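You operate a simulated robot arm through the tools that you are given. There is no shell and no other tool. Be economical: measure what you need, move in short steps, check, and stop when the job is done.

The job below is to be done with a simulated robot arm. You get a single attempt, and the scene is never put back.

Task
Strip the gong motor's striker bolt for overhaul and brush the sludge off.
Fine: bolt in the parking stand; sludge off with the strainer brush, brush back where it stood. Set down upright: strainer brush. What is to be rubbed or washed off counts as gone when no trace of it is left.

The check looks at the end state, three seconds after you hand in, the way a careful person would. Anything else that was tipped, shoved, dropped, spilled or broken makes it a failure.

Robot
A 7-joint arm with a fingered hand, fixed in place. Base frame: the origin is at the foot of the arm, x ahead of it, y to its left, z up. Units: mm, degrees, N and s.
With the tool pointing down near the work surface it reaches from about 360 to 720 mm from the base axis. Its first joint turns from -69.0 to 172.0 degrees. Payload 3.4 kg.
The TCP is the grasp point between the finger pads, 25 mm short of the fingertips. In the tool frame z runs along the fingers and y along their closing line. The gripper opens to 88 mm. The gripper's body begins 29 mm behind the TCP. The gripper is a hand of 4 fingers: y runs from the thumb to the fingers, the wrist lies at [-13, -97, -162] in the tool frame, and closing takes about 1.5 s.
Orientation is that of the tool frame in the base frame, as [roll, pitch, yaw] about the fixed x, y, z axes, in that order (R = Rz(yaw) Ry(pitch) Rx(roll)). With the fingers straight down and the wrist toward the robot, the tool's x, y and z point along [0, 1, 0], [1, 0, 0] and [0, 0, -1] of the base frame.

Tools
- The arm moves only by the tool arm_command. Its argument "deltas" is a list of rows, each an object (a shift or turn left out is 0, a gripper value left out holds the last) with "delta_pos": the shift along the base's x, y, z in mm, a list of three; "delta_rot": the turn, a rotation vector about the base's x, y, z in degrees, a list of three; "jaw": the closure, from 0 (fully open) to 1 (shut). In form: [{"delta_pos": [tx, ty, tz], "delta_rot": [wx, wy, wz], "jaw": jaw}, ...]. A call has 1 to 12 rows; each row shifts and turns the commanded pose from where the row before left it. A row lasts 0.2 s, in which the tool goes at most 50 mm and 8.6 degrees; a call with a longer step from one row to the next is refused whole, and so is a gripper value outside its range. Where a pose cannot be reached the arm comes as near as it can. A force on the tool above 40 N (or 10 N above the force at the start of the call, whichever is more), or a blocked arm, ends the call early, and 0.2 s more pass. Each finger travels about 108 mm/s and halts on what it meets, pressing with about 28 N; the grip force reading is that of the motor and also rises with nothing between the fingers. The clock runs only during rows and for 0.2 s after the last one: add rows that do not move to give the fingers time. The reply holds the time, the measured pose of the TCP, the force on the tool along the base axes, the opening and the grip force, in the units named above and with some noise, with the torque about the TCP (base axes, N m) and any sound that the robot's microphone picked up, and new pictures: "show" is both (left out), scene, wrist or none.
- Cameras (640 x 400 px; columns grow to the right, rows downward): "scene" is fixed at [401, -497.6, 1416.7]; the picture's right is [0.84, -0.54, 0.00], its down [-0.39, -0.61, -0.69] and it looks along [0.37, 0.58, -0.73] (base axes); focal length 314 px, centre (320, 200). "wrist" rides on the gripper at [64, -83, -98] in the tool frame; the picture's right is [-0.62, 0.37, -0.69], its down [-0.71, -0.63, 0.30] and it looks along [-0.32, 0.68, 0.65] (tool axes); focal length 265 px, centre (320, 200). There is no depth. A picture from a camera that has moved, and an enlarged one, comes with that camera's place and axes in the base frame and with its lens.
- slide_trunk(by): slides the trunk up (or, below 0, down) by that many mm; the arm rides with it, the base frame stays. It gives what a move gives, with no picture.
- set_grasp(shape): the hand has 4 fingers and takes this shape, open, in about a second: jaw (thumb against the fingers, like two jaws); tri (thumb and two fingers); tip (a fingertip pinch); poke (one finger out to press); point (the index stretched); flat (the hand flat); cup (the hand cupped); fist (a fist). The gripper value then closes the fingers along that shape, each until it touches; the sizes above hold for jaw. It gives what a move gives, with no picture.
- inspect(camera, box): a new picture of the part [left, top, right, bottom] of that camera's present view, enlarged. The clock stands still meanwhile.
- close_job(): hands the job in; it is judged then, once.

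Work in short steps. Places have to be worked out from the pictures, the camera data and where the tool is seen: move nearer, look again, correct. Check each grasp and each placing, and mend what went wrong. You have 120 turns and 200 pictures in all, those below and enlarged ones among them. Open the gripper and draw the arm clear of the work before you hand the job in, unless the task says otherwise; then end with one line.

The tools are called after ">>>" as name(argument=value, ...) on one line, values as JSON. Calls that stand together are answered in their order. arm_command: Moves the arm, as the interface text tells. Its arguments: {"type":"object","properties":{"deltas":{"type":"array","items":{"type":"object","properties":{"delta_pos":{"type":"array","items":{"type":"number"}},"delta_rot":{"type":"array","items":{"type":"number"}},"jaw":{"type":"number"}}}},"show":{"type":"string","enum":["both","scene","wrist","none"]}},"required":["deltas"]} The other tools are called the same way: slide_trunk (by) slides the trunk up or down; set_grasp (shape) gives the hand a shape; inspect (camera, box) takes an enlarged picture of a part of a camera's view; close_job () hands the job in.

At the start:

```text
t: 0.0
ee_pos: [522.5, -166.0, 1165.3]
tool_rot: [179.9, 0.0, 90.0]
ft_force: [0.0, 0.8, 0.4]
ft_torque: [-0.01, 0.03, 0.0]
opening: 87.6
grip_force: 0.1
shape: jaw
trunk travel left (down, up): [-675.0, 165.0]
```

scene: 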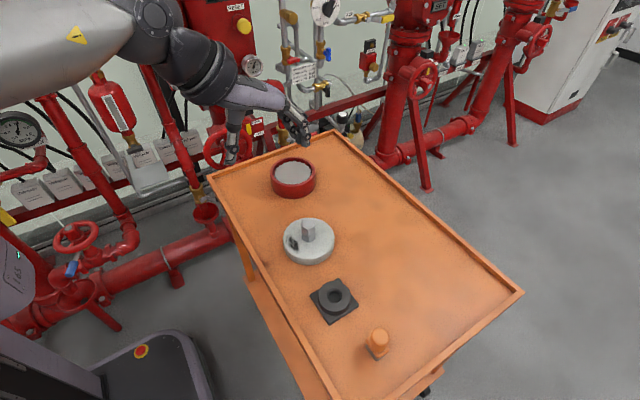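
wrist: 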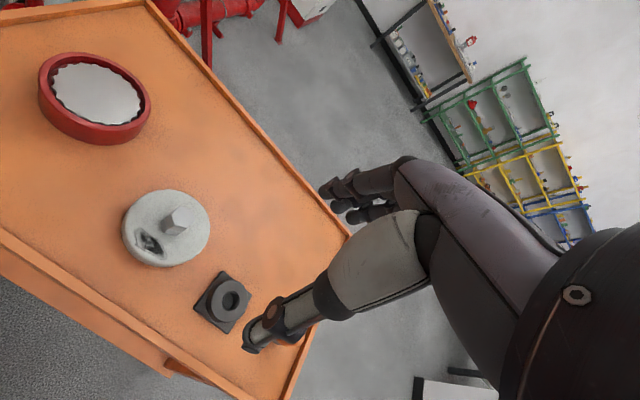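

I see a table with a red gong shell, a round grey motor with a bolt and sludge, a black parking stand and an orange brush. I take enlarged views to measure.

>>> inspect(camera="scene", box=[250, 200, 410, 300])

>>> inspect(camera="scene", box=[290, 270, 450, 370])

>>> inspect(camera="wrist", box=[80, 160, 272, 280])

```text
4.00 times, centred on (330, 250) of scene
camera zoom: at [401.0, -497.6, 1416.7], right [0.84, -0.54, 0.0], down [-0.39, -0.61, -0.69], along [0.37, 0.58, -0.73], focal length 1256 px, centre (280, 0)
```

zoom: 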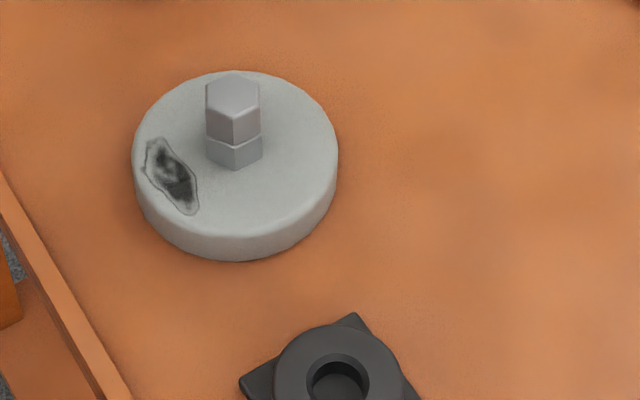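

```text
4.00 times, centred on (370, 320) of scene
camera zoom: at [401.0, -497.6, 1416.7], right [0.84, -0.54, 0.0], down [-0.39, -0.61, -0.69], along [0.37, 0.58, -0.73], focal length 1256 px, centre (120, -280)
```

zoom: 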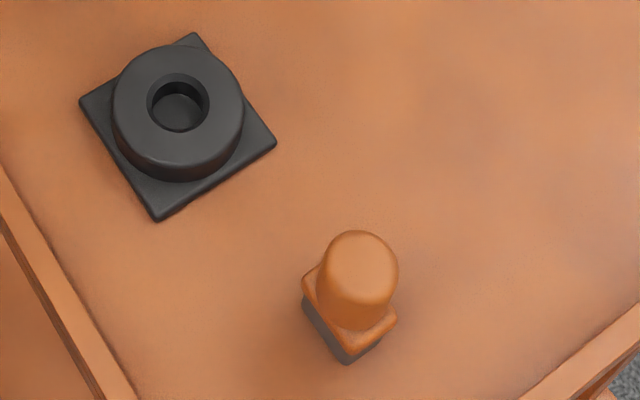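

```text
3.33 times, centred on (176, 220) of wrist
camera zoom: at [439.6, -100.8, 1264.1], right [0.37, -0.62, 0.69], down [-0.63, -0.71, -0.3], along [0.68, -0.32, -0.65], focal length 885 px, centre (800, 133)
```

zoom: 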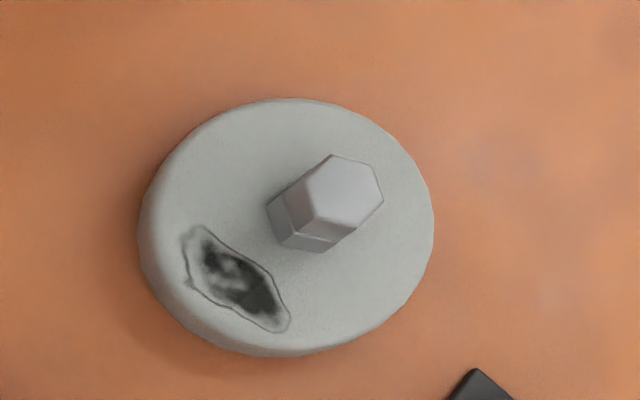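

Triangulating: bolt top about (612,-119,876), stand hole about (583,-266,820), brush about (600,-383). I lower the trunk and look from closer.

>>> slide_trunk(by=-180)

>>> arm_command(deltas=[{"delta_pos": [0, -30, 0]}, {"delta_pos": [0, -30, 0]}])

```text
t: 2.0
ee_pos: [522.5, -164.8, 985.8]
tool_rot: [179.9, -0.1, 90.0]
ft_force: [0.0, 0.7, -0.2]
ft_torque: [-0.01, 0.01, 0.02]
opening: 87.7
grip_force: 0.1
shape: jaw
trunk travel left (down, up): [-495.0, 345.0]
```

```text
t: 2.6
ee_pos: [523.1, -225.7, 986.1]
tool_rot: [179.9, -0.1, 90.0]
ft_force: [-0.2, 0.4, 0.4]
ft_torque: [-0.02, 0.01, -0.01]
opening: 87.5
grip_force: 0.1
shape: jaw
trunk travel left (down, up): [-495.0, 345.0]
camera wrist: at [439.9, -161.0, 1083.9], right [0.37, -0.62, 0.69], down [-0.63, -0.71, -0.31], along [0.68, -0.32, -0.65], focal length 265 px, centre (320, 200)
```

scene: 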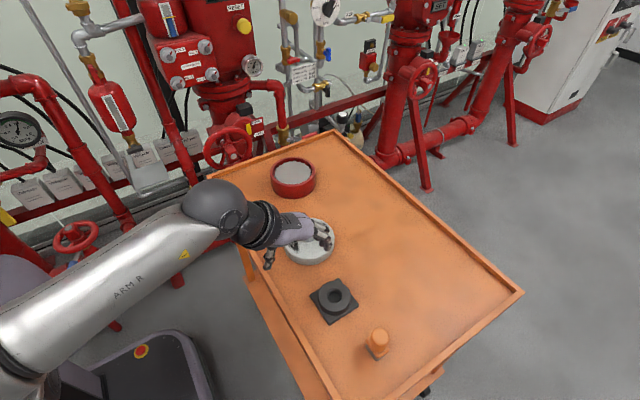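
wrist: 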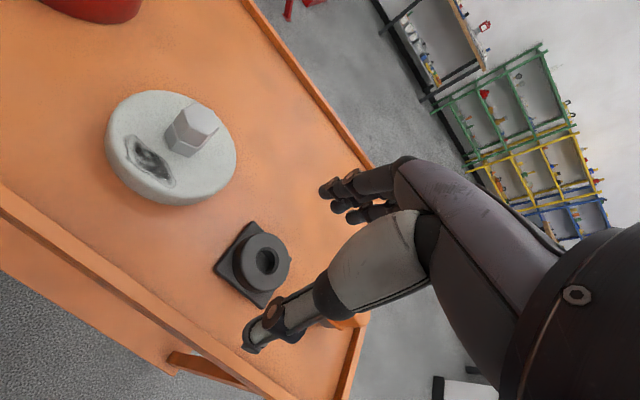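

I enlarge the bolt and stand in the new wrist view to get the hex orientation and heights.

>>> inspect(camera="wrist", box=[90, 80, 250, 210])

>>> inspect(camera="wrist", box=[190, 200, 318, 320])

```text
3.08 times, centred on (170, 145) of wrist
camera zoom: at [439.9, -161.0, 1083.9], right [0.37, -0.62, 0.69], down [-0.63, -0.71, -0.31], along [0.68, -0.32, -0.65], focal length 817 px, centre (782, 369)
```

zoom: 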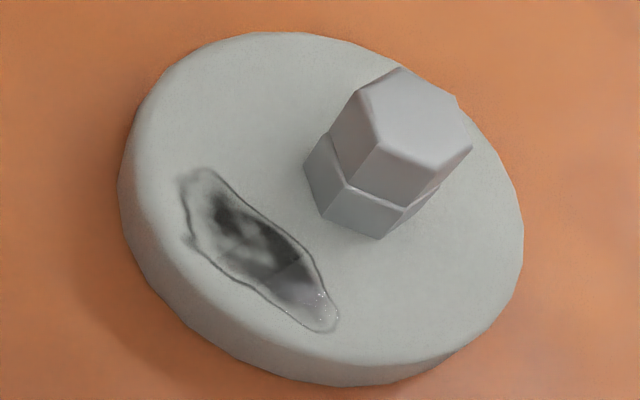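

```text
3.33 times, centred on (254, 260) of wrist
camera zoom: at [439.9, -161.0, 1083.9], right [0.37, -0.62, 0.69], down [-0.63, -0.71, -0.31], along [0.68, -0.32, -0.65], focal length 885 px, centre (540, 0)
```

zoom: 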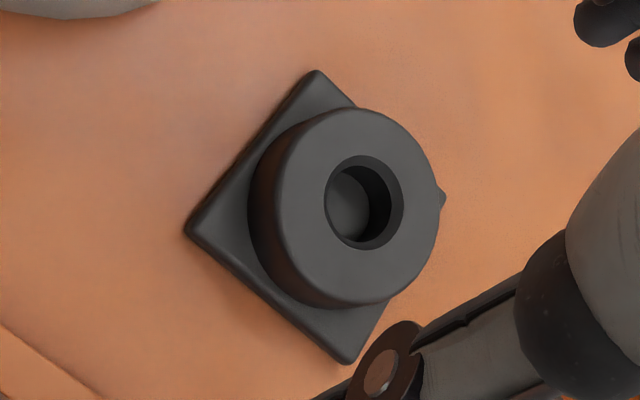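

Hex flats face ±y and ±30° off x; bolt axis about (612,-119.5), head ~30 mm across flats, head from z≈855 to 876. I move above it and turn -30° so the closing line meets flats.

>>> arm_command(deltas=[{"delta_pos": [22.2, 26.5, 0], "delta_rot": [0, 0, -7.5]}, {"delta_pos": [22.2, 26.5, 0], "delta_rot": [0, 0, -7.5]}, {"delta_pos": [22.2, 26.5, 0], "delta_rot": [0, 0, -7.5]}, {"delta_pos": [22.2, 26.5, 0], "delta_rot": [0, 0, -7.5]}, {}], show="wrist")

>>> slide_trunk(by=-50)

>>> inspect(camera="wrist", box=[160, 120, 480, 400])

>>> inspect(camera="scene", box=[240, 170, 400, 290])

```text
t: 3.8
ee_pos: [613.4, -117.3, 984.7]
tool_rot: [179.9, -0.1, 59.9]
ft_force: [-0.3, 0.0, -0.3]
ft_torque: [0.03, 0.0, 0.0]
opening: 87.5
grip_force: 0.1
shape: jaw
trunk travel left (down, up): [-495.0, 345.0]
camera wrist: at [571.5, -19.9, 1082.1], right [0.01, -0.72, 0.69], down [-0.9, -0.3, -0.3], along [0.43, -0.62, -0.65], focal length 265 px, centre (320, 200)
```

wrist: 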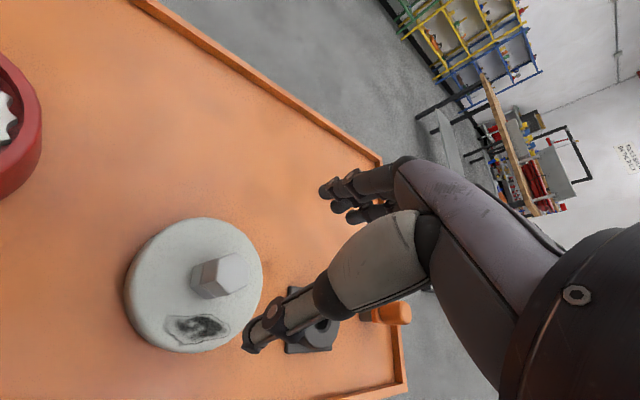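

```text
t: 4.7
ee_pos: [612.5, -116.8, 933.5]
tool_rot: [180.0, 0.1, 60.1]
ft_force: [0.1, 1.0, 0.0]
ft_torque: [0.0, 0.02, -0.02]
opening: 87.5
grip_force: 0.1
shape: jaw
trunk travel left (down, up): [-445.0, 395.0]
```

```text
1.43 times, centred on (320, 260) of wrist
camera zoom: at [571.4, -20.0, 1032.0], right [0.01, -0.72, 0.69], down [-0.9, -0.3, -0.3], along [0.43, -0.62, -0.65], focal length 379 px, centre (320, 114)
```

zoom: 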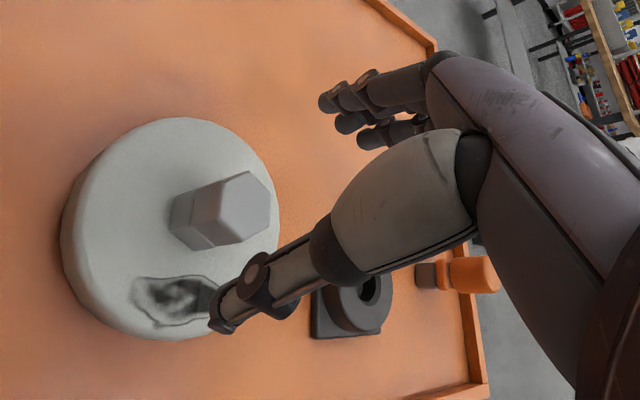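

```text
3.33 times, centred on (320, 230) of scene
camera zoom: at [401.0, -497.6, 1416.7], right [0.84, -0.54, 0.0], down [-0.39, -0.61, -0.69], along [0.37, 0.58, -0.73], focal length 1046 px, centre (320, 100)
```

zoom: 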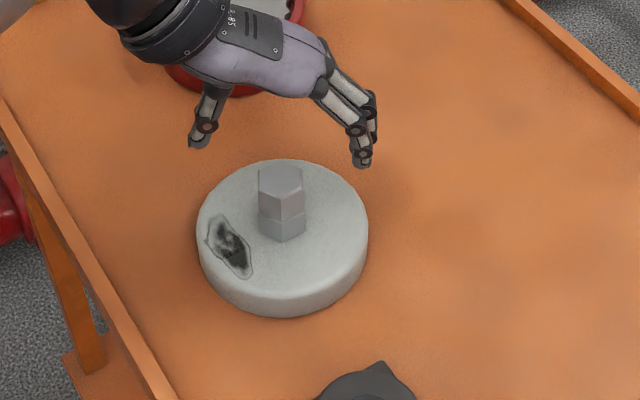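

Bolt re-estimated at (611,-120), z≈876. I descend to TCP z≈881 with the fingers open.

>>> arm_command(deltas=[{"delta_pos": [-1.5, -3, -18]}, {"delta_pos": [0, 0, -18]}, {"delta_pos": [0, 0, -16]}, {}])

>>> inspect(camera="scene", box=[260, 180, 380, 270])

```text
t: 5.7
ee_pos: [610.8, -121.5, 881.7]
tool_rot: [-180.0, 0.0, 60.0]
ft_force: [-0.1, -0.1, -0.2]
ft_torque: [-0.01, -0.01, -0.01]
opening: 87.6
grip_force: 0.0
shape: jaw
trunk travel left (down, up): [-445.0, 395.0]
camera wrist: at [570.2, -22.9, 980.0], right [0.01, -0.72, 0.69], down [-0.9, -0.3, -0.3], along [0.43, -0.62, -0.65], focal length 265 px, centre (320, 200)
```

scene: 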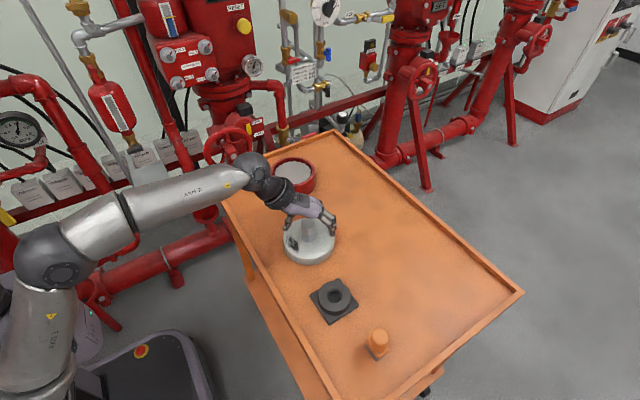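
wrist: 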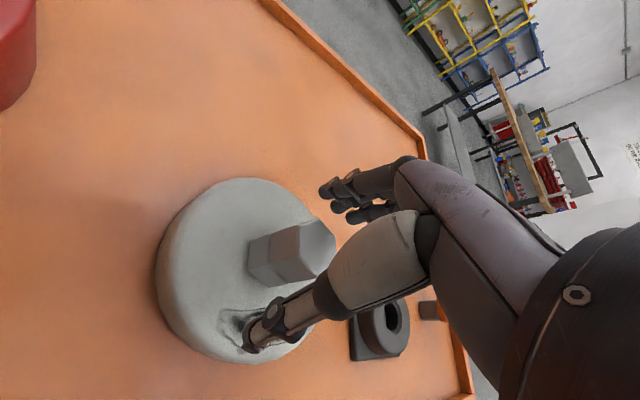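

```text
4.44 times, centred on (320, 225) of scene
camera zoom: at [401.0, -497.6, 1416.7], right [0.84, -0.54, 0.0], down [-0.39, -0.61, -0.69], along [0.37, 0.58, -0.73], focal length 1395 px, centre (320, 89)
```

zoom: 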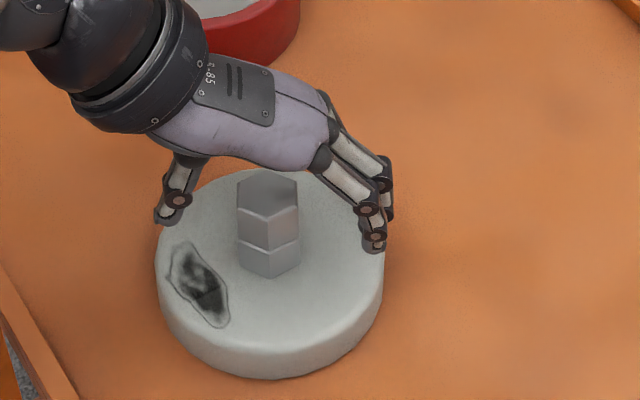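

The bolt top lies at the TCP between thumb and fingers. I close on it.

>>> arm_command(deltas=[{"jaw": 0.3}, {"jaw": 0.6}, {"jaw": 1}, {}, {}, {}, {}], show="none")

>>> inspect(camera="scene", box=[260, 180, 380, 270])

>>> inspect(camera="wrist", box=[160, 140, 400, 370])

```text
t: 7.3
ee_pos: [610.5, -120.0, 881.3]
tool_rot: [179.9, 0.0, 60.0]
ft_force: [-2.9, 3.7, -0.7]
ft_torque: [0.08, 0.03, -0.02]
opening: 25.5
grip_force: 28.1
shape: jaw
trunk travel left (down, up): [-445.0, 395.0]
```

```text
4.44 times, centred on (320, 225) of scene
camera zoom: at [401.0, -497.6, 1416.7], right [0.84, -0.54, 0.0], down [-0.39, -0.61, -0.69], along [0.37, 0.58, -0.73], focal length 1395 px, centre (320, 89)
```

zoom: 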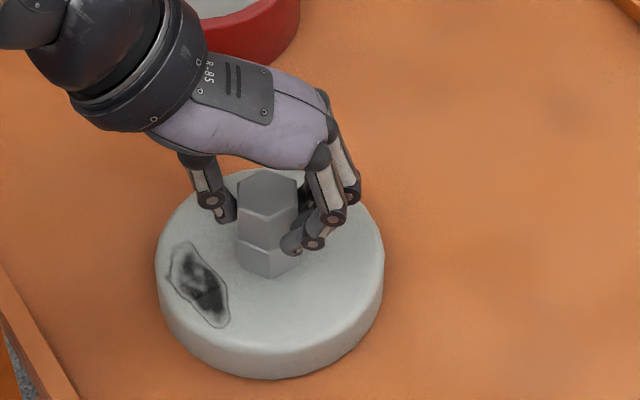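

```text
1.74 times, centred on (280, 255) of wrist
camera zoom: at [570.0, -22.2, 980.2], right [0.01, -0.72, 0.69], down [-0.9, -0.3, -0.3], along [0.43, -0.62, -0.65], focal length 462 px, centre (390, 104)
```

zoom: 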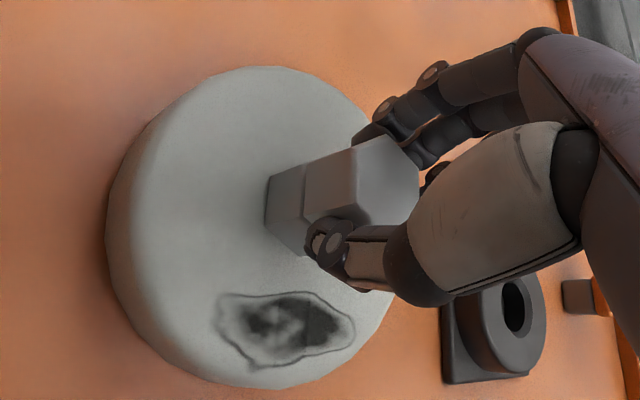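

Gripped (opening 25.5). I turn counter-clockwise 24° and watch torque and motion.

>>> arm_command(deltas=[{"delta_rot": [0, 0, 6]}, {"delta_rot": [0, 0, 6]}, {"delta_rot": [0, 0, 6]}, {"delta_rot": [0, 0, 6]}, {}], show="none")

>>> inspect(camera="scene", box=[260, 180, 380, 270])

```text
t: 8.5
ee_pos: [609.6, -119.5, 883.3]
tool_rot: [-180.0, 0.0, 84.1]
ft_force: [-1.1, 0.0, -0.2]
ft_torque: [-0.01, -0.03, -0.06]
opening: 25.3
grip_force: 27.8
shape: jaw
trunk travel left (down, up): [-445.0, 395.0]
```

```text
4.44 times, centred on (320, 225) of scene
camera zoom: at [401.0, -497.6, 1416.7], right [0.84, -0.54, 0.0], down [-0.39, -0.61, -0.69], along [0.37, 0.58, -0.73], focal length 1395 px, centre (320, 89)
```

zoom: 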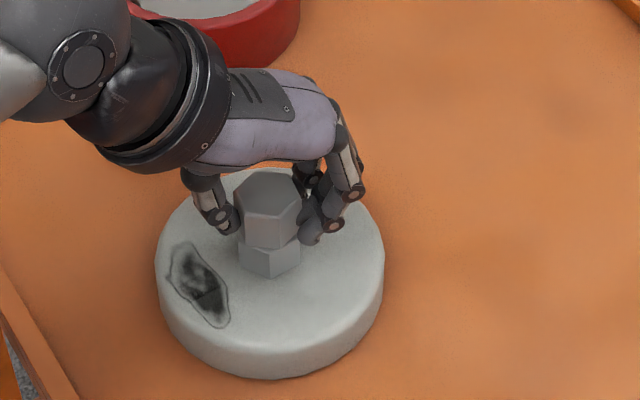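

The head turns on the fixed lower hex and the motor stays still. I keep turning.

>>> arm_command(deltas=[{"delta_rot": [0, 0, 7]}, {"delta_rot": [0, 0, 7]}, {"delta_rot": [0, 0, 7]}, {"delta_rot": [0, 0, 7]}, {"delta_rot": [0, 0, 7]}, {"delta_rot": [0, 0, 7]}, {"delta_rot": [0, 0, 7]}, {"delta_rot": [0, 0, 7]}, {}], show="none")

>>> inspect(camera="scene", box=[260, 180, 380, 270])

```text
t: 10.5
ee_pos: [609.7, -120.6, 882.7]
tool_rot: [-180.0, 0.0, 140.1]
ft_force: [-0.4, -1.5, 1.2]
ft_torque: [0.01, -0.01, -0.03]
opening: 25.0
grip_force: 27.6
shape: jaw
trunk travel left (down, up): [-445.0, 395.0]
```

```text
4.44 times, centred on (320, 225) of scene
camera zoom: at [401.0, -497.6, 1416.7], right [0.84, -0.54, 0.0], down [-0.39, -0.61, -0.69], along [0.37, 0.58, -0.73], focal length 1395 px, centre (320, 89)
```

zoom: 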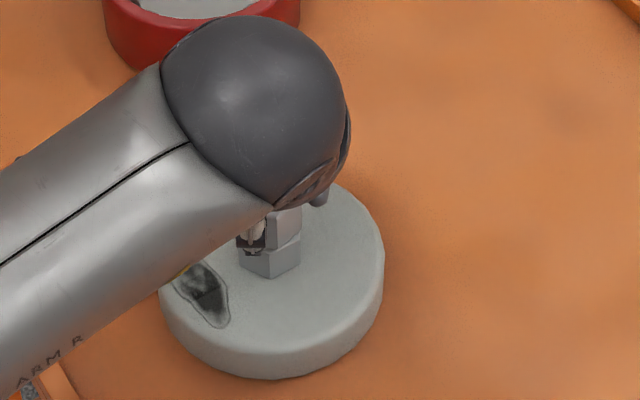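

80° turned with no resistance. I test a gentle 4 mm lift.

>>> arm_command(deltas=[{"delta_pos": [0, 0, 2]}, {"delta_pos": [0, 0, 2]}, {}], show="none")

>>> inspect(camera="wrist", box=[160, 140, 400, 370])

```text
t: 11.3
ee_pos: [611.2, -120.9, 883.1]
tool_rot: [-179.9, -0.1, 140.0]
ft_force: [-1.3, 0.2, -6.9]
ft_torque: [-0.01, 0.02, 0.02]
opening: 24.5
grip_force: 27.3
shape: jaw
trunk travel left (down, up): [-445.0, 395.0]
```

```text
1.74 times, centred on (280, 255) of wrist
camera zoom: at [508.5, -142.5, 982.7], right [0.71, -0.12, 0.69], down [0.14, -0.94, -0.3], along [0.69, 0.32, -0.66], focal length 462 px, centre (390, 104)
```

zoom: 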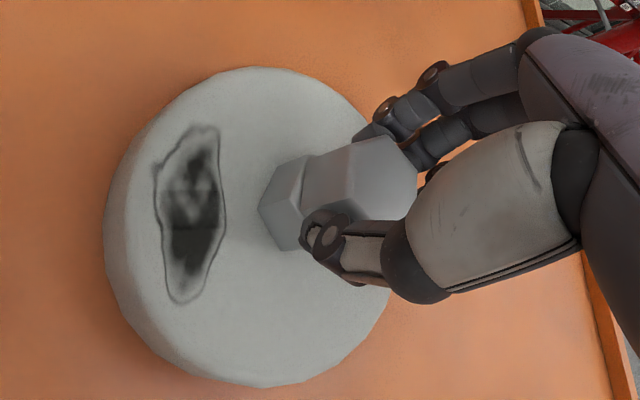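

It's still threaded (7 N resistance). I back off and turn further.

>>> arm_command(deltas=[{"delta_pos": [0, 0, -3]}, {"delta_rot": [0, 0, 7]}, {"delta_rot": [0, 0, 7]}, {"delta_rot": [0, 0, 7]}, {"delta_rot": [0, 0, 7]}, {"delta_rot": [0, 0, 7]}, {"delta_rot": [0, 0, 7]}, {"delta_rot": [0, 0, 7]}, {"delta_rot": [0, 0, 7]}, {}], show="none")

>>> inspect(camera="wrist", box=[160, 140, 400, 370])

```text
t: 13.1
ee_pos: [576.0, -120.9, 877.4]
tool_rot: [179.6, 1.1, -173.5]
ft_force: [5.1, 2.4, 19.8]
ft_torque: [0.11, -0.17, -0.03]
opening: 26.9
grip_force: 27.8
shape: jaw
out of reach, approached as far as the arm can: row 5, 6, 7, 8, 9
trunk travel left (down, up): [-445.0, 395.0]
stopped in row 9: the force on the tool passed its limit at 44 N (the readings are from after the stop); the commanded pose is now the measured one
```

```text
1.74 times, centred on (280, 255) of wrist
camera zoom: at [519.1, -212.5, 974.7], right [0.56, 0.43, 0.71], down [0.79, -0.54, -0.3], along [0.26, 0.72, -0.64], focal length 462 px, centre (390, 104)
```

zoom: 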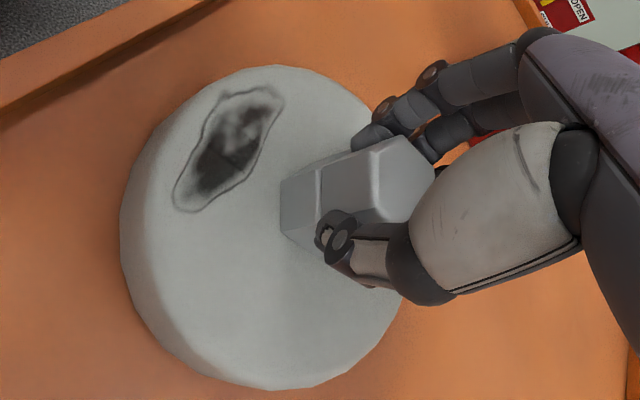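

The reach ran out near yaw 165 and the motor was dragged about 35 mm toward -x; I must push it back. I let go, rise and rewind to yaw ~66 (a flat pair).

>>> arm_command(deltas=[{"delta_pos": [0, 0, 3]}, {"jaw": 0.5}, {"jaw": 0}, {}, {}, {}], show="scene")

>>> inspect(camera="wrist", box=[160, 140, 400, 370])

```text
t: 14.5
ee_pos: [576.3, -122.9, 878.0]
tool_rot: [179.7, 0.5, -173.5]
ft_force: [0.0, -0.3, 0.6]
ft_torque: [0.0, -0.02, 0.05]
opening: 87.5
grip_force: 0.1
shape: jaw
trunk travel left (down, up): [-445.0, 395.0]
```

scene: 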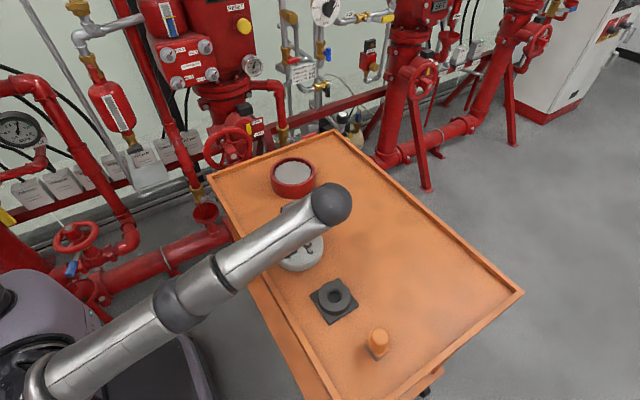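

```text
1.74 times, centred on (280, 255) of wrist
camera zoom: at [521.1, -214.0, 974.7], right [0.57, 0.43, 0.7], down [0.78, -0.54, -0.3], along [0.25, 0.72, -0.65], focal length 462 px, centre (390, 104)
```

zoom: 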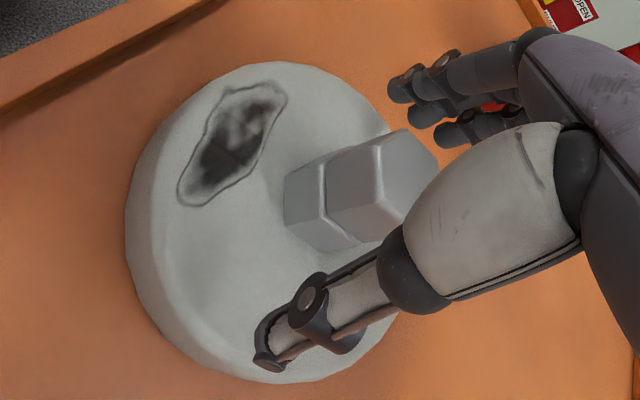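

Clear. I rise 45 mm and rotate back 120°.

>>> arm_command(deltas=[{"delta_pos": [0, 0, 22]}, {"delta_pos": [0, 0, 23]}, {"delta_rot": [0, 0, -8]}, {"delta_rot": [0, 0, -8]}, {"delta_rot": [0, 0, -8]}, {"delta_rot": [0, 0, -8]}, {"delta_rot": [0, 0, -8]}, {"delta_rot": [0, 0, -8]}, {"delta_rot": [0, 0, -8]}, {"delta_rot": [0, 0, -8]}], show="none")

>>> arm_command(deltas=[{"delta_rot": [0, 0, -8]}, {"delta_rot": [0, 0, -8]}, {"delta_rot": [0, 0, -8]}, {"delta_rot": [0, 0, -8]}, {"delta_rot": [0, 0, -8]}, {"delta_rot": [0, 0, -8]}, {"delta_rot": [0, 0, -8]}, {}], show="both")

>>> inspect(camera="wrist", box=[160, 140, 400, 370])

>>> inspect(camera="scene", box=[250, 200, 410, 300])

```text
t: 16.7
ee_pos: [638.1, -129.0, 954.5]
tool_rot: [179.7, 0.4, 122.4]
ft_force: [0.2, 0.4, -1.6]
ft_torque: [0.03, -0.04, 0.01]
opening: 87.7
grip_force: 0.0
shape: jaw
out of reach, approached as far as the arm can: row 1, 2, 3, 4, 5, 6, 7, 8, 9, 10
trunk travel left (down, up): [-445.0, 395.0]
```

```text
t: 18.5
ee_pos: [648.2, -128.6, 962.2]
tool_rot: [179.7, 0.4, 66.4]
ft_force: [-0.2, -0.2, -1.1]
ft_torque: [-0.04, -0.01, -0.03]
opening: 87.7
grip_force: 0.0
shape: jaw
out of reach, approached as far as the arm can: row 1, 2, 3
trunk travel left (down, up): [-445.0, 395.0]
camera wrist: at [597.6, -35.5, 1059.5], right [0.09, -0.71, 0.7], down [-0.86, -0.4, -0.3], along [0.5, -0.58, -0.65], focal length 265 px, centre (320, 200)
```

scene: 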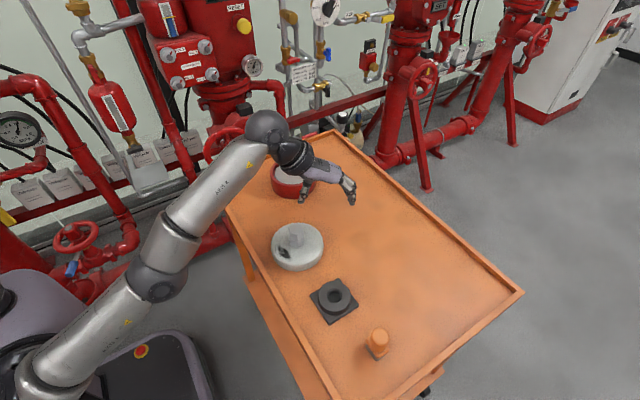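
wrist: 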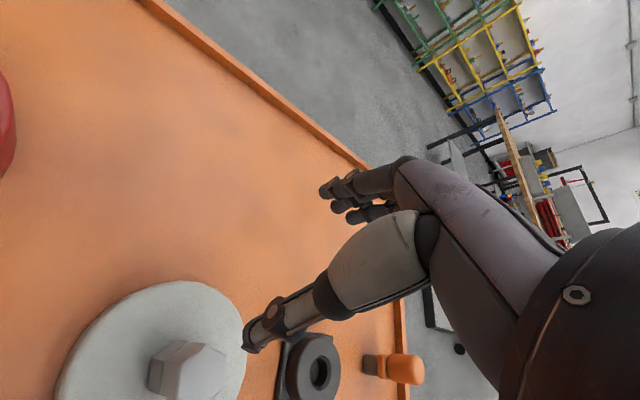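

```text
1.74 times, centred on (280, 255) of wrist
camera zoom: at [597.6, -35.5, 1059.5], right [0.09, -0.71, 0.7], down [-0.86, -0.4, -0.3], along [0.5, -0.58, -0.65], focal length 462 px, centre (390, 104)
```

zoom: 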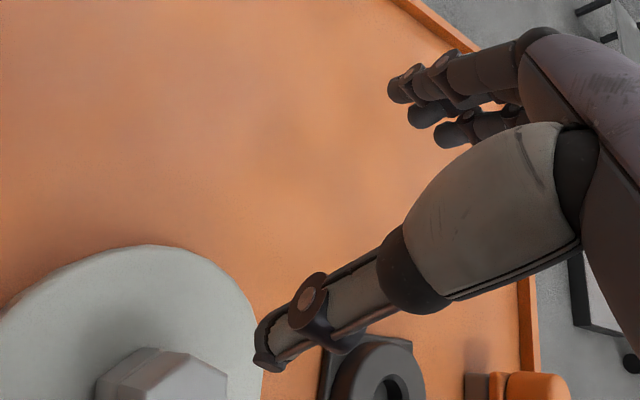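

```text
4.00 times, centred on (330, 250) of scene
camera zoom: at [401.0, -497.6, 1416.7], right [0.84, -0.54, 0.0], down [-0.39, -0.61, -0.69], along [0.37, 0.58, -0.73], focal length 1256 px, centre (280, 0)
```

zoom: 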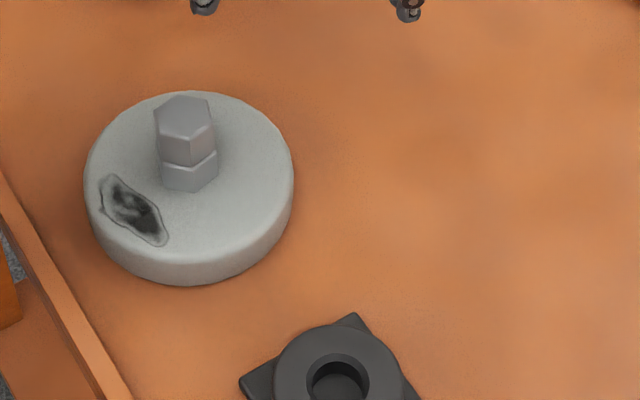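

The motor now sits about 29 mm toward -x and turned slightly; I can put it back later by gripping the fixed lower hex once the bolt is out. Bolt now about (582,-118). I move above it.

>>> arm_command(deltas=[{"delta_pos": [-33, 5, -10]}, {"delta_pos": [-33, 6, -10]}, {"delta_pos": [0, 0, -10]}, {}], show="wrist")

>>> inspect(camera="wrist", box=[160, 140, 400, 370])

```text
t: 19.5
ee_pos: [641.4, -112.2, 968.1]
tool_rot: [179.9, 0.4, 66.5]
ft_force: [0.5, 0.9, 0.7]
ft_torque: [-0.01, -0.01, 0.02]
opening: 87.5
grip_force: 0.0
shape: jaw
out of reach, approached as far as the arm can: row 1, 2, 3
trunk travel left (down, up): [-445.0, 395.0]
camera wrist: at [591.1, -19.7, 1065.0], right [0.09, -0.71, 0.7], down [-0.86, -0.41, -0.3], along [0.5, -0.58, -0.65], focal length 265 px, centre (320, 200)
```

wrist: 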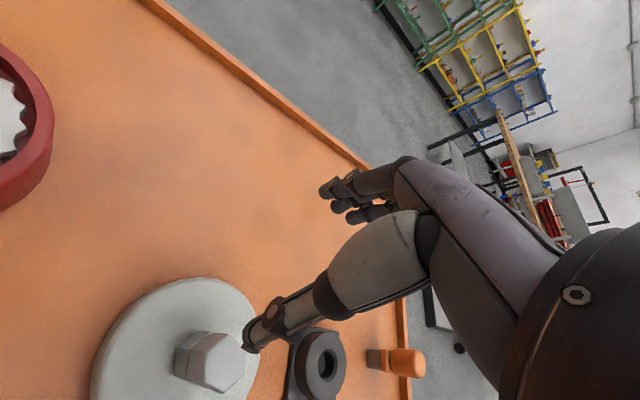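

```text
1.74 times, centred on (280, 255) of wrist
camera zoom: at [591.1, -19.7, 1065.0], right [0.09, -0.71, 0.7], down [-0.86, -0.41, -0.3], along [0.5, -0.58, -0.65], focal length 462 px, centre (390, 104)
```

zoom: 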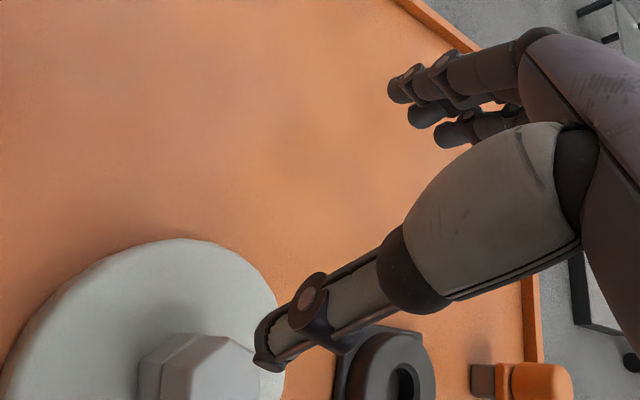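

The arm seems wound into a poor joint configuration. I raise the trunk for room and try to bring it back toward the known-good posture.

>>> slide_trunk(by=120)

>>> arm_command(deltas=[{"delta_pos": [0, 0, 0], "delta_rot": [0, 0, 8]}, {"delta_pos": [-20, -20, 0], "delta_rot": [0, 0, 8]}, {"delta_pos": [-20, -20, 0], "delta_rot": [0, 0, 8]}, {"delta_pos": [-20, -20, 0]}, {"delta_pos": [-20, -20, 0]}, {}], show="scene")

```text
t: 21.0
ee_pos: [641.9, -113.1, 1088.2]
tool_rot: [180.0, 0.5, 66.4]
ft_force: [0.2, -0.4, -0.1]
ft_torque: [0.02, 0.0, 0.0]
opening: 87.6
grip_force: 0.1
shape: jaw
trunk travel left (down, up): [-565.0, 275.0]
```

```text
t: 22.4
ee_pos: [620.8, -193.2, 1128.1]
tool_rot: [179.9, 0.6, 90.5]
ft_force: [0.1, 0.1, 0.7]
ft_torque: [0.01, 0.0, -0.04]
opening: 87.8
grip_force: 0.1
shape: jaw
out of reach, approached as far as the arm can: row 1, 2, 3, 4, 5
trunk travel left (down, up): [-565.0, 275.0]
```

scene: 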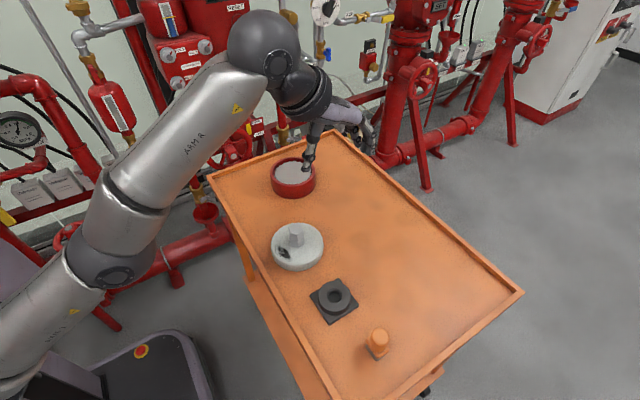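

Moving inward only makes the arm rise. I try swinging the hand the other way (+y and lower yaw) to unwind the joints.

>>> arm_command(deltas=[{"delta_pos": [0, 40, 0], "delta_rot": [0, 0, -8]}, {"delta_pos": [0, 40, 0], "delta_rot": [0, 0, -8]}, {"delta_pos": [0, 40, 0], "delta_rot": [0, 0, -8]}, {"delta_pos": [0, 40, 0], "delta_rot": [0, 0, -8]}, {"delta_pos": [0, 40, 0], "delta_rot": [0, 0, -8]}, {"delta_pos": [-10, 40, 0], "delta_rot": [0, 0, -8]}, {"delta_pos": [-10, 40, 0], "delta_rot": [0, 0, -8]}, {"delta_pos": [-20, 0, 0]}, {}], show="scene")

```text
t: 24.4
ee_pos: [530.7, 14.0, 1091.4]
tool_rot: [179.8, 0.5, 34.5]
ft_force: [-0.3, -0.5, -0.5]
ft_torque: [-0.03, 0.0, -0.03]
opening: 87.8
grip_force: 0.0
shape: jaw
out of reach, approached as far as the arm can: row 3, 4, 5, 6, 7
trunk travel left (down, up): [-565.0, 275.0]
```

scene: 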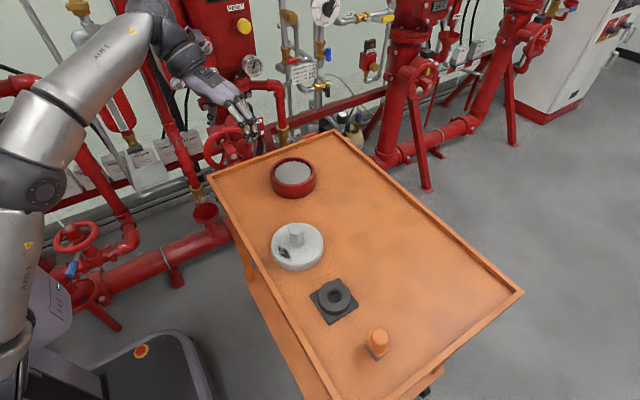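

The arm unwound and is movable again. I now go toward the bolt at (582,-118), with yaw back to 66.5.

>>> arm_command(deltas=[{"delta_pos": [13, -33, 0], "delta_rot": [0, 0, 8]}, {"delta_pos": [13, -33, 0], "delta_rot": [0, 0, 8]}, {"delta_pos": [13, -33, 0], "delta_rot": [0, 0, 8]}, {"delta_pos": [12.3, -33, 0], "delta_rot": [0, 0, 8]}, {}], show="scene")

>>> slide_trunk(by=-130)

>>> inspect(camera="wrist", box=[160, 140, 400, 370])

```text
t: 25.6
ee_pos: [583.3, -118.4, 1090.9]
tool_rot: [179.8, 0.5, 66.5]
ft_force: [0.6, 1.9, 1.0]
ft_torque: [0.02, -0.04, -0.05]
opening: 88.0
grip_force: 0.0
shape: jaw
trunk travel left (down, up): [-565.0, 275.0]
```

scene: 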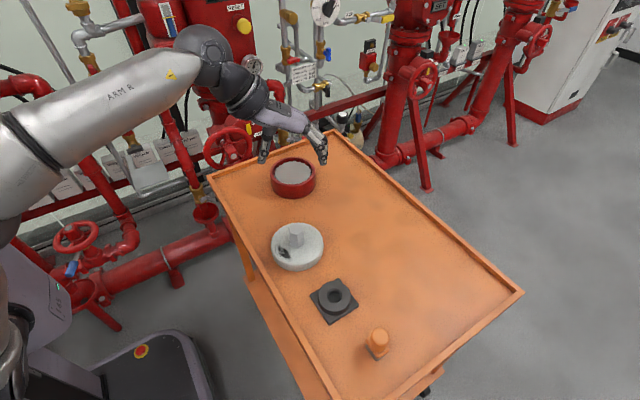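

```text
t: 27.2
ee_pos: [583.5, -120.0, 960.6]
tool_rot: [179.9, 0.5, 66.5]
ft_force: [-0.3, 0.1, 0.2]
ft_torque: [-0.01, -0.01, 0.01]
opening: 87.8
grip_force: 0.1
shape: jaw
trunk travel left (down, up): [-435.0, 405.0]
```

```text
1.74 times, centred on (280, 255) of wrist
camera zoom: at [533.0, -26.3, 1058.1], right [0.09, -0.71, 0.7], down [-0.86, -0.41, -0.3], along [0.5, -0.58, -0.65], focal length 462 px, centre (390, 104)
```

zoom: 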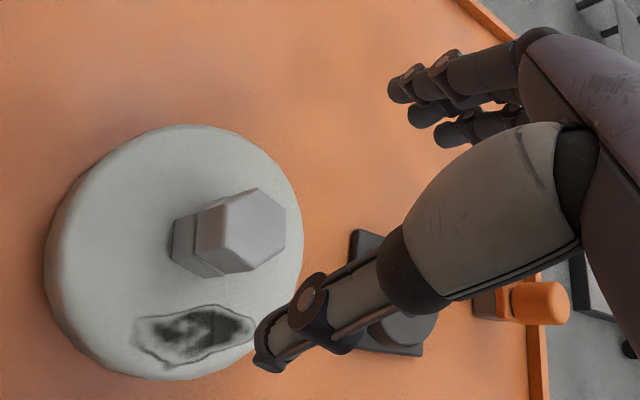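

Bolt at about (580,-118.5). For a longer stroke I rotate to yaw 6.5 (also a flat pair) before gripping, checking reach.

>>> arm_command(deltas=[{"delta_pos": [-3.5, 1.5, 0], "delta_rot": [0, 0, -8]}, {"delta_rot": [0, 0, -8]}, {"delta_rot": [0, 0, -8]}, {"delta_rot": [0, 0, -8]}, {"delta_rot": [0, 0, -8]}, {"delta_rot": [0, 0, -8]}, {"delta_rot": [0, 0, -8]}, {"delta_rot": [0, 0, -4]}, {"delta_pos": [0, 0, -25]}, {}], show="scene")

>>> inspect(camera="wrist", box=[160, 140, 400, 370])

```text
t: 29.4
ee_pos: [566.2, -150.7, 926.8]
tool_rot: [179.8, 0.5, 6.4]
ft_force: [-0.7, -0.1, 0.2]
ft_torque: [0.03, -0.02, -0.01]
opening: 88.0
grip_force: 0.2
shape: jaw
out of reach, approached as far as the arm can: row 7, 8
trunk travel left (down, up): [-435.0, 405.0]
```

scene: 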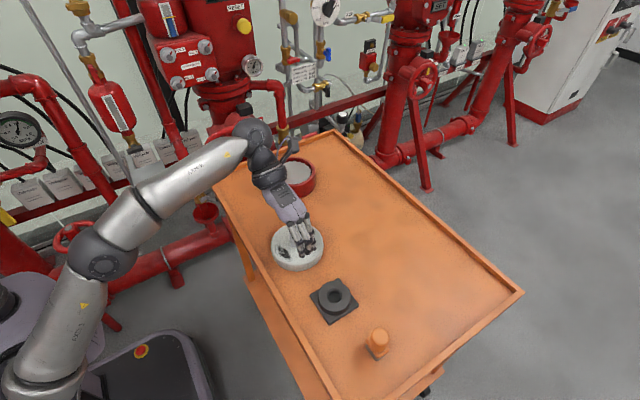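

```text
1.74 times, centred on (280, 255) of wrist
camera zoom: at [620.9, -58.8, 1024.1], right [-0.57, -0.43, 0.7], down [-0.78, 0.55, -0.3], along [-0.25, -0.72, -0.65], focal length 462 px, centre (390, 104)
```

zoom: 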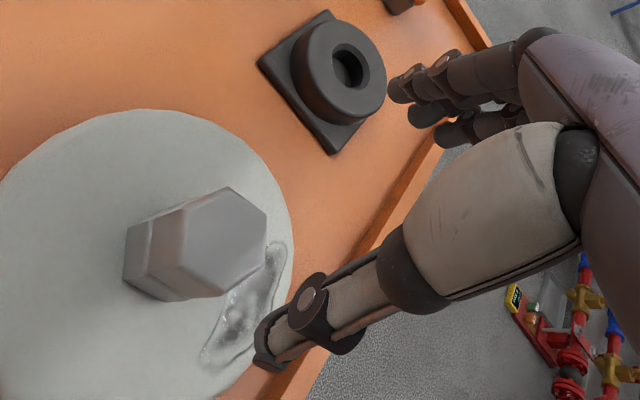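

Too far; usable yaw is about 20–145. I return to yaw 66.5 over the bolt.

>>> arm_command(deltas=[{"delta_pos": [0, 0, 15], "delta_rot": [0, 0, 8]}, {"delta_pos": [4, 10, 0], "delta_rot": [0, 0, 8]}, {"delta_pos": [10, 22, 0], "delta_rot": [0, 0, 8]}, {"delta_rot": [0, 0, 8]}, {"delta_rot": [0, 0, 8]}, {"delta_rot": [0, 0, 8]}, {"delta_rot": [0, 0, 8]}, {"delta_rot": [0, 0, 4]}, {}], show="none")

>>> inspect(camera="wrist", box=[160, 140, 400, 370])

```text
t: 31.4
ee_pos: [579.7, -116.7, 941.6]
tool_rot: [179.8, 0.5, 66.5]
ft_force: [0.3, 0.0, 0.3]
ft_torque: [-0.01, -0.02, 0.0]
opening: 87.6
grip_force: 0.1
shape: jaw
trunk travel left (down, up): [-435.0, 405.0]
```

```text
1.74 times, centred on (280, 255) of wrist
camera zoom: at [527.0, -22.9, 1039.0], right [0.09, -0.71, 0.7], down [-0.86, -0.41, -0.3], along [0.5, -0.58, -0.65], focal length 462 px, centre (390, 104)
```

zoom: 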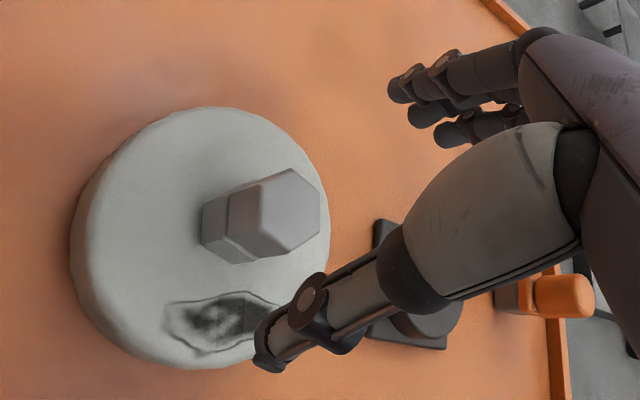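

Bolt at about (579.5,-118.7). I descend to z≈882 and close.

>>> arm_command(deltas=[{"delta_pos": [0.8, -2, -20]}, {"delta_pos": [0, 0, -20]}, {"delta_pos": [0, 0, -19]}, {}, {"jaw": 0.4}, {"jaw": 0.7}, {"jaw": 1}, {}, {}, {}, {}], show="none")

>>> inspect(camera="wrist", box=[160, 140, 400, 370])

>>> inspect(camera="scene", box=[250, 180, 370, 280])

```text
t: 33.8
ee_pos: [578.5, -119.1, 885.2]
tool_rot: [179.8, 0.6, 66.4]
ft_force: [-1.5, 3.1, -0.7]
ft_torque: [0.07, -0.02, 0.01]
opening: 25.3
grip_force: 28.2
shape: jaw
trunk travel left (down, up): [-435.0, 405.0]
```

```text
1.74 times, centred on (280, 255) of wrist
camera zoom: at [528.3, -25.5, 981.4], right [0.09, -0.71, 0.7], down [-0.86, -0.41, -0.3], along [0.5, -0.58, -0.65], focal length 462 px, centre (390, 104)
```

zoom: 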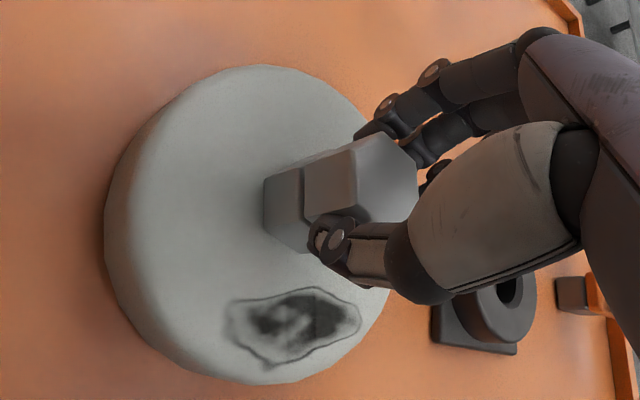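

```text
4.00 times, centred on (310, 230) of scene
camera zoom: at [401.0, -497.6, 1416.7], right [0.84, -0.54, 0.0], down [-0.39, -0.61, -0.69], along [0.37, 0.58, -0.73], focal length 1256 px, centre (360, 80)
```

zoom: 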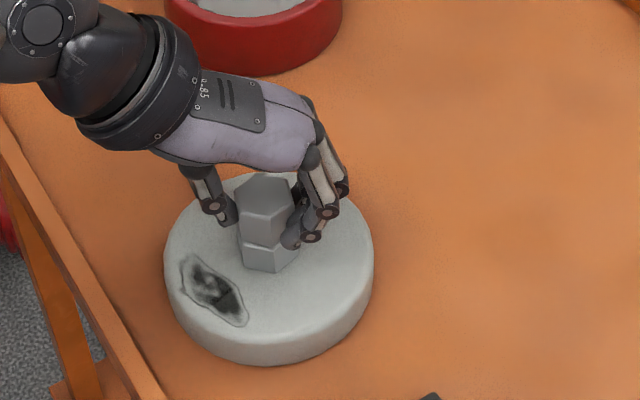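

Good grip. I turn +72° (to yaw ~138) and check.

>>> arm_command(deltas=[{"delta_rot": [0, 0, 7.2]}, {"delta_rot": [0, 0, 7.2]}, {"delta_rot": [0, 0, 7.2]}, {"delta_rot": [0, 0, 7.2]}, {"delta_rot": [0, 0, 7.2]}, {"delta_rot": [0, 0, 7.2]}, {"delta_rot": [0, 0, 7.2]}, {"delta_rot": [0, 0, 7.2]}, {"delta_rot": [0, 0, 7.2]}, {"delta_rot": [0, 0, 7.2]}, {}], show="none")

>>> inspect(camera="wrist", box=[160, 140, 400, 370])

```text
t: 36.2
ee_pos: [578.1, -118.8, 882.0]
tool_rot: [179.9, 0.4, 138.6]
ft_force: [-0.2, 0.0, 2.4]
ft_torque: [0.03, -0.04, -0.03]
opening: 25.0
grip_force: 27.7
shape: jaw
trunk travel left (down, up): [-435.0, 405.0]
```

```text
1.74 times, centred on (280, 255) of wrist
camera zoom: at [474.3, -137.7, 979.4], right [0.7, -0.13, 0.7], down [0.12, -0.95, -0.3], along [0.7, 0.3, -0.65], focal length 462 px, centre (390, 104)
```

zoom: 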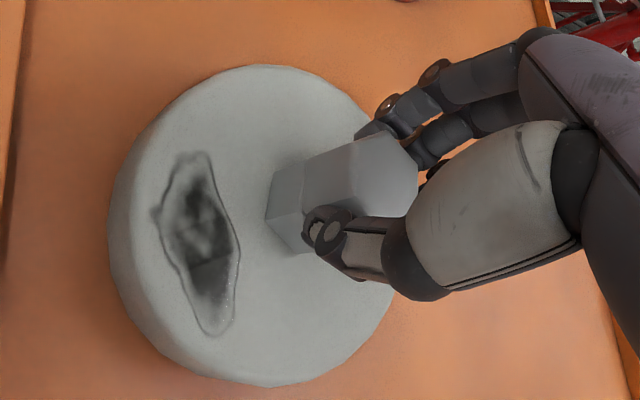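

About 180° in all. I try a small lift again.

>>> arm_command(deltas=[{"delta_pos": [0, 0, 2]}, {"delta_pos": [0, 0, 2]}, {}], show="none")

```text
t: 37.0
ee_pos: [580.5, -118.3, 887.0]
tool_rot: [179.8, 0.5, 138.4]
ft_force: [-0.2, 0.7, -0.5]
ft_torque: [0.03, 0.03, -0.02]
opening: 24.9
grip_force: 28.4
shape: jaw
trunk travel left (down, up): [-435.0, 405.0]
```

Little resistance this time. I look at the gap.

>>> arm_command(deltas=[{"delta_pos": [0, 0, 4]}, {"delta_pos": [0, 0, 4]}, {}], show="none")

>>> inspect(camera="wrist", box=[160, 140, 400, 370])

```text
t: 37.8
ee_pos: [578.9, -118.5, 893.2]
tool_rot: [179.8, 0.5, 138.5]
ft_force: [0.8, -0.6, -0.5]
ft_torque: [-0.01, -0.03, -0.03]
opening: 25.0
grip_force: 28.0
shape: jaw
trunk travel left (down, up): [-435.0, 405.0]
```

```text
1.74 times, centred on (280, 255) of wrist
camera zoom: at [474.4, -137.6, 991.5], right [0.7, -0.13, 0.7], down [0.12, -0.95, -0.3], along [0.7, 0.29, -0.65], focal length 462 px, centre (390, 104)
```

zoom: 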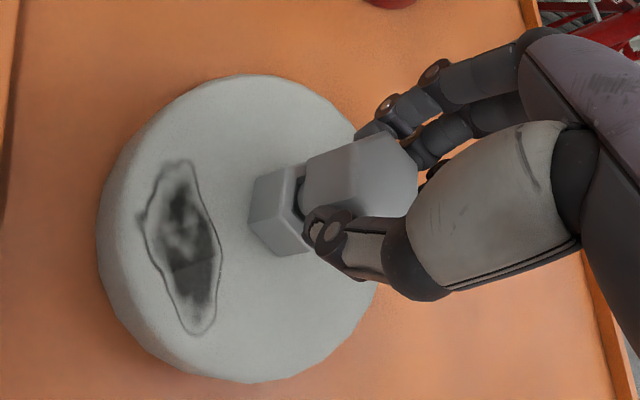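

The bolt is lifting out of the boss. I lift further.

>>> arm_command(deltas=[{"delta_pos": [0, 0, 10]}, {"delta_pos": [0, 0, 10]}, {"delta_pos": [0, 0, 10]}, {"delta_pos": [0, 0, 12]}, {"delta_pos": [0, 0, 12]}, {}], show="scene")

>>> inspect(camera="wrist", box=[160, 140, 400, 370])

>>> inspect(camera="scene", box=[250, 180, 370, 280])

```text
t: 39.2
ee_pos: [578.4, -116.8, 948.7]
tool_rot: [179.7, 0.4, 138.4]
ft_force: [0.3, -0.3, -1.6]
ft_torque: [0.03, 0.0, 0.01]
opening: 24.7
grip_force: 27.7
shape: jaw
trunk travel left (down, up): [-435.0, 405.0]
```

scene: 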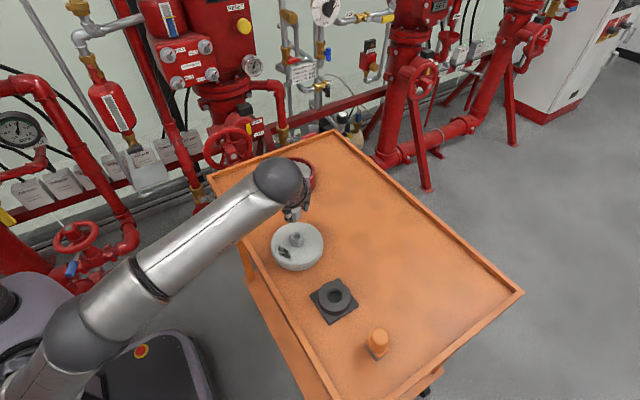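

```text
1.74 times, centred on (280, 255) of wrist
camera zoom: at [474.2, -136.9, 1046.3], right [0.7, -0.13, 0.7], down [0.12, -0.95, -0.3], along [0.7, 0.29, -0.65], focal length 462 px, centre (390, 104)
```

zoom: 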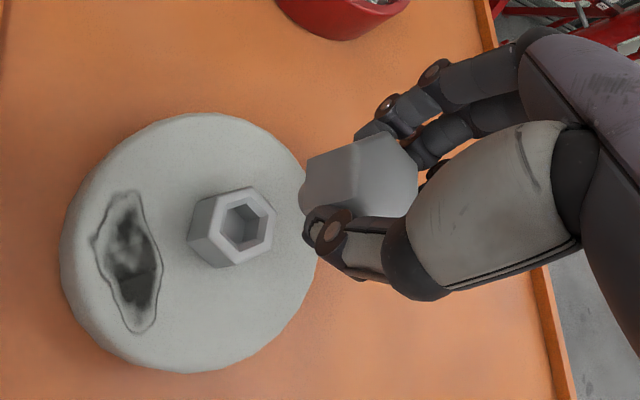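

```text
4.00 times, centred on (310, 230) of scene
camera zoom: at [401.0, -497.6, 1416.7], right [0.84, -0.54, 0.0], down [-0.39, -0.61, -0.69], along [0.37, 0.58, -0.73], focal length 1256 px, centre (360, 80)
```

zoom: 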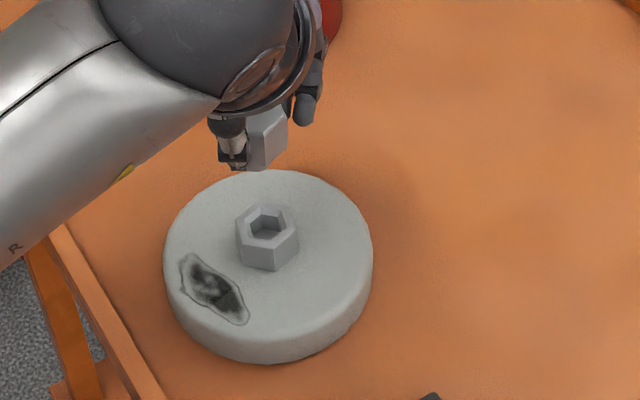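

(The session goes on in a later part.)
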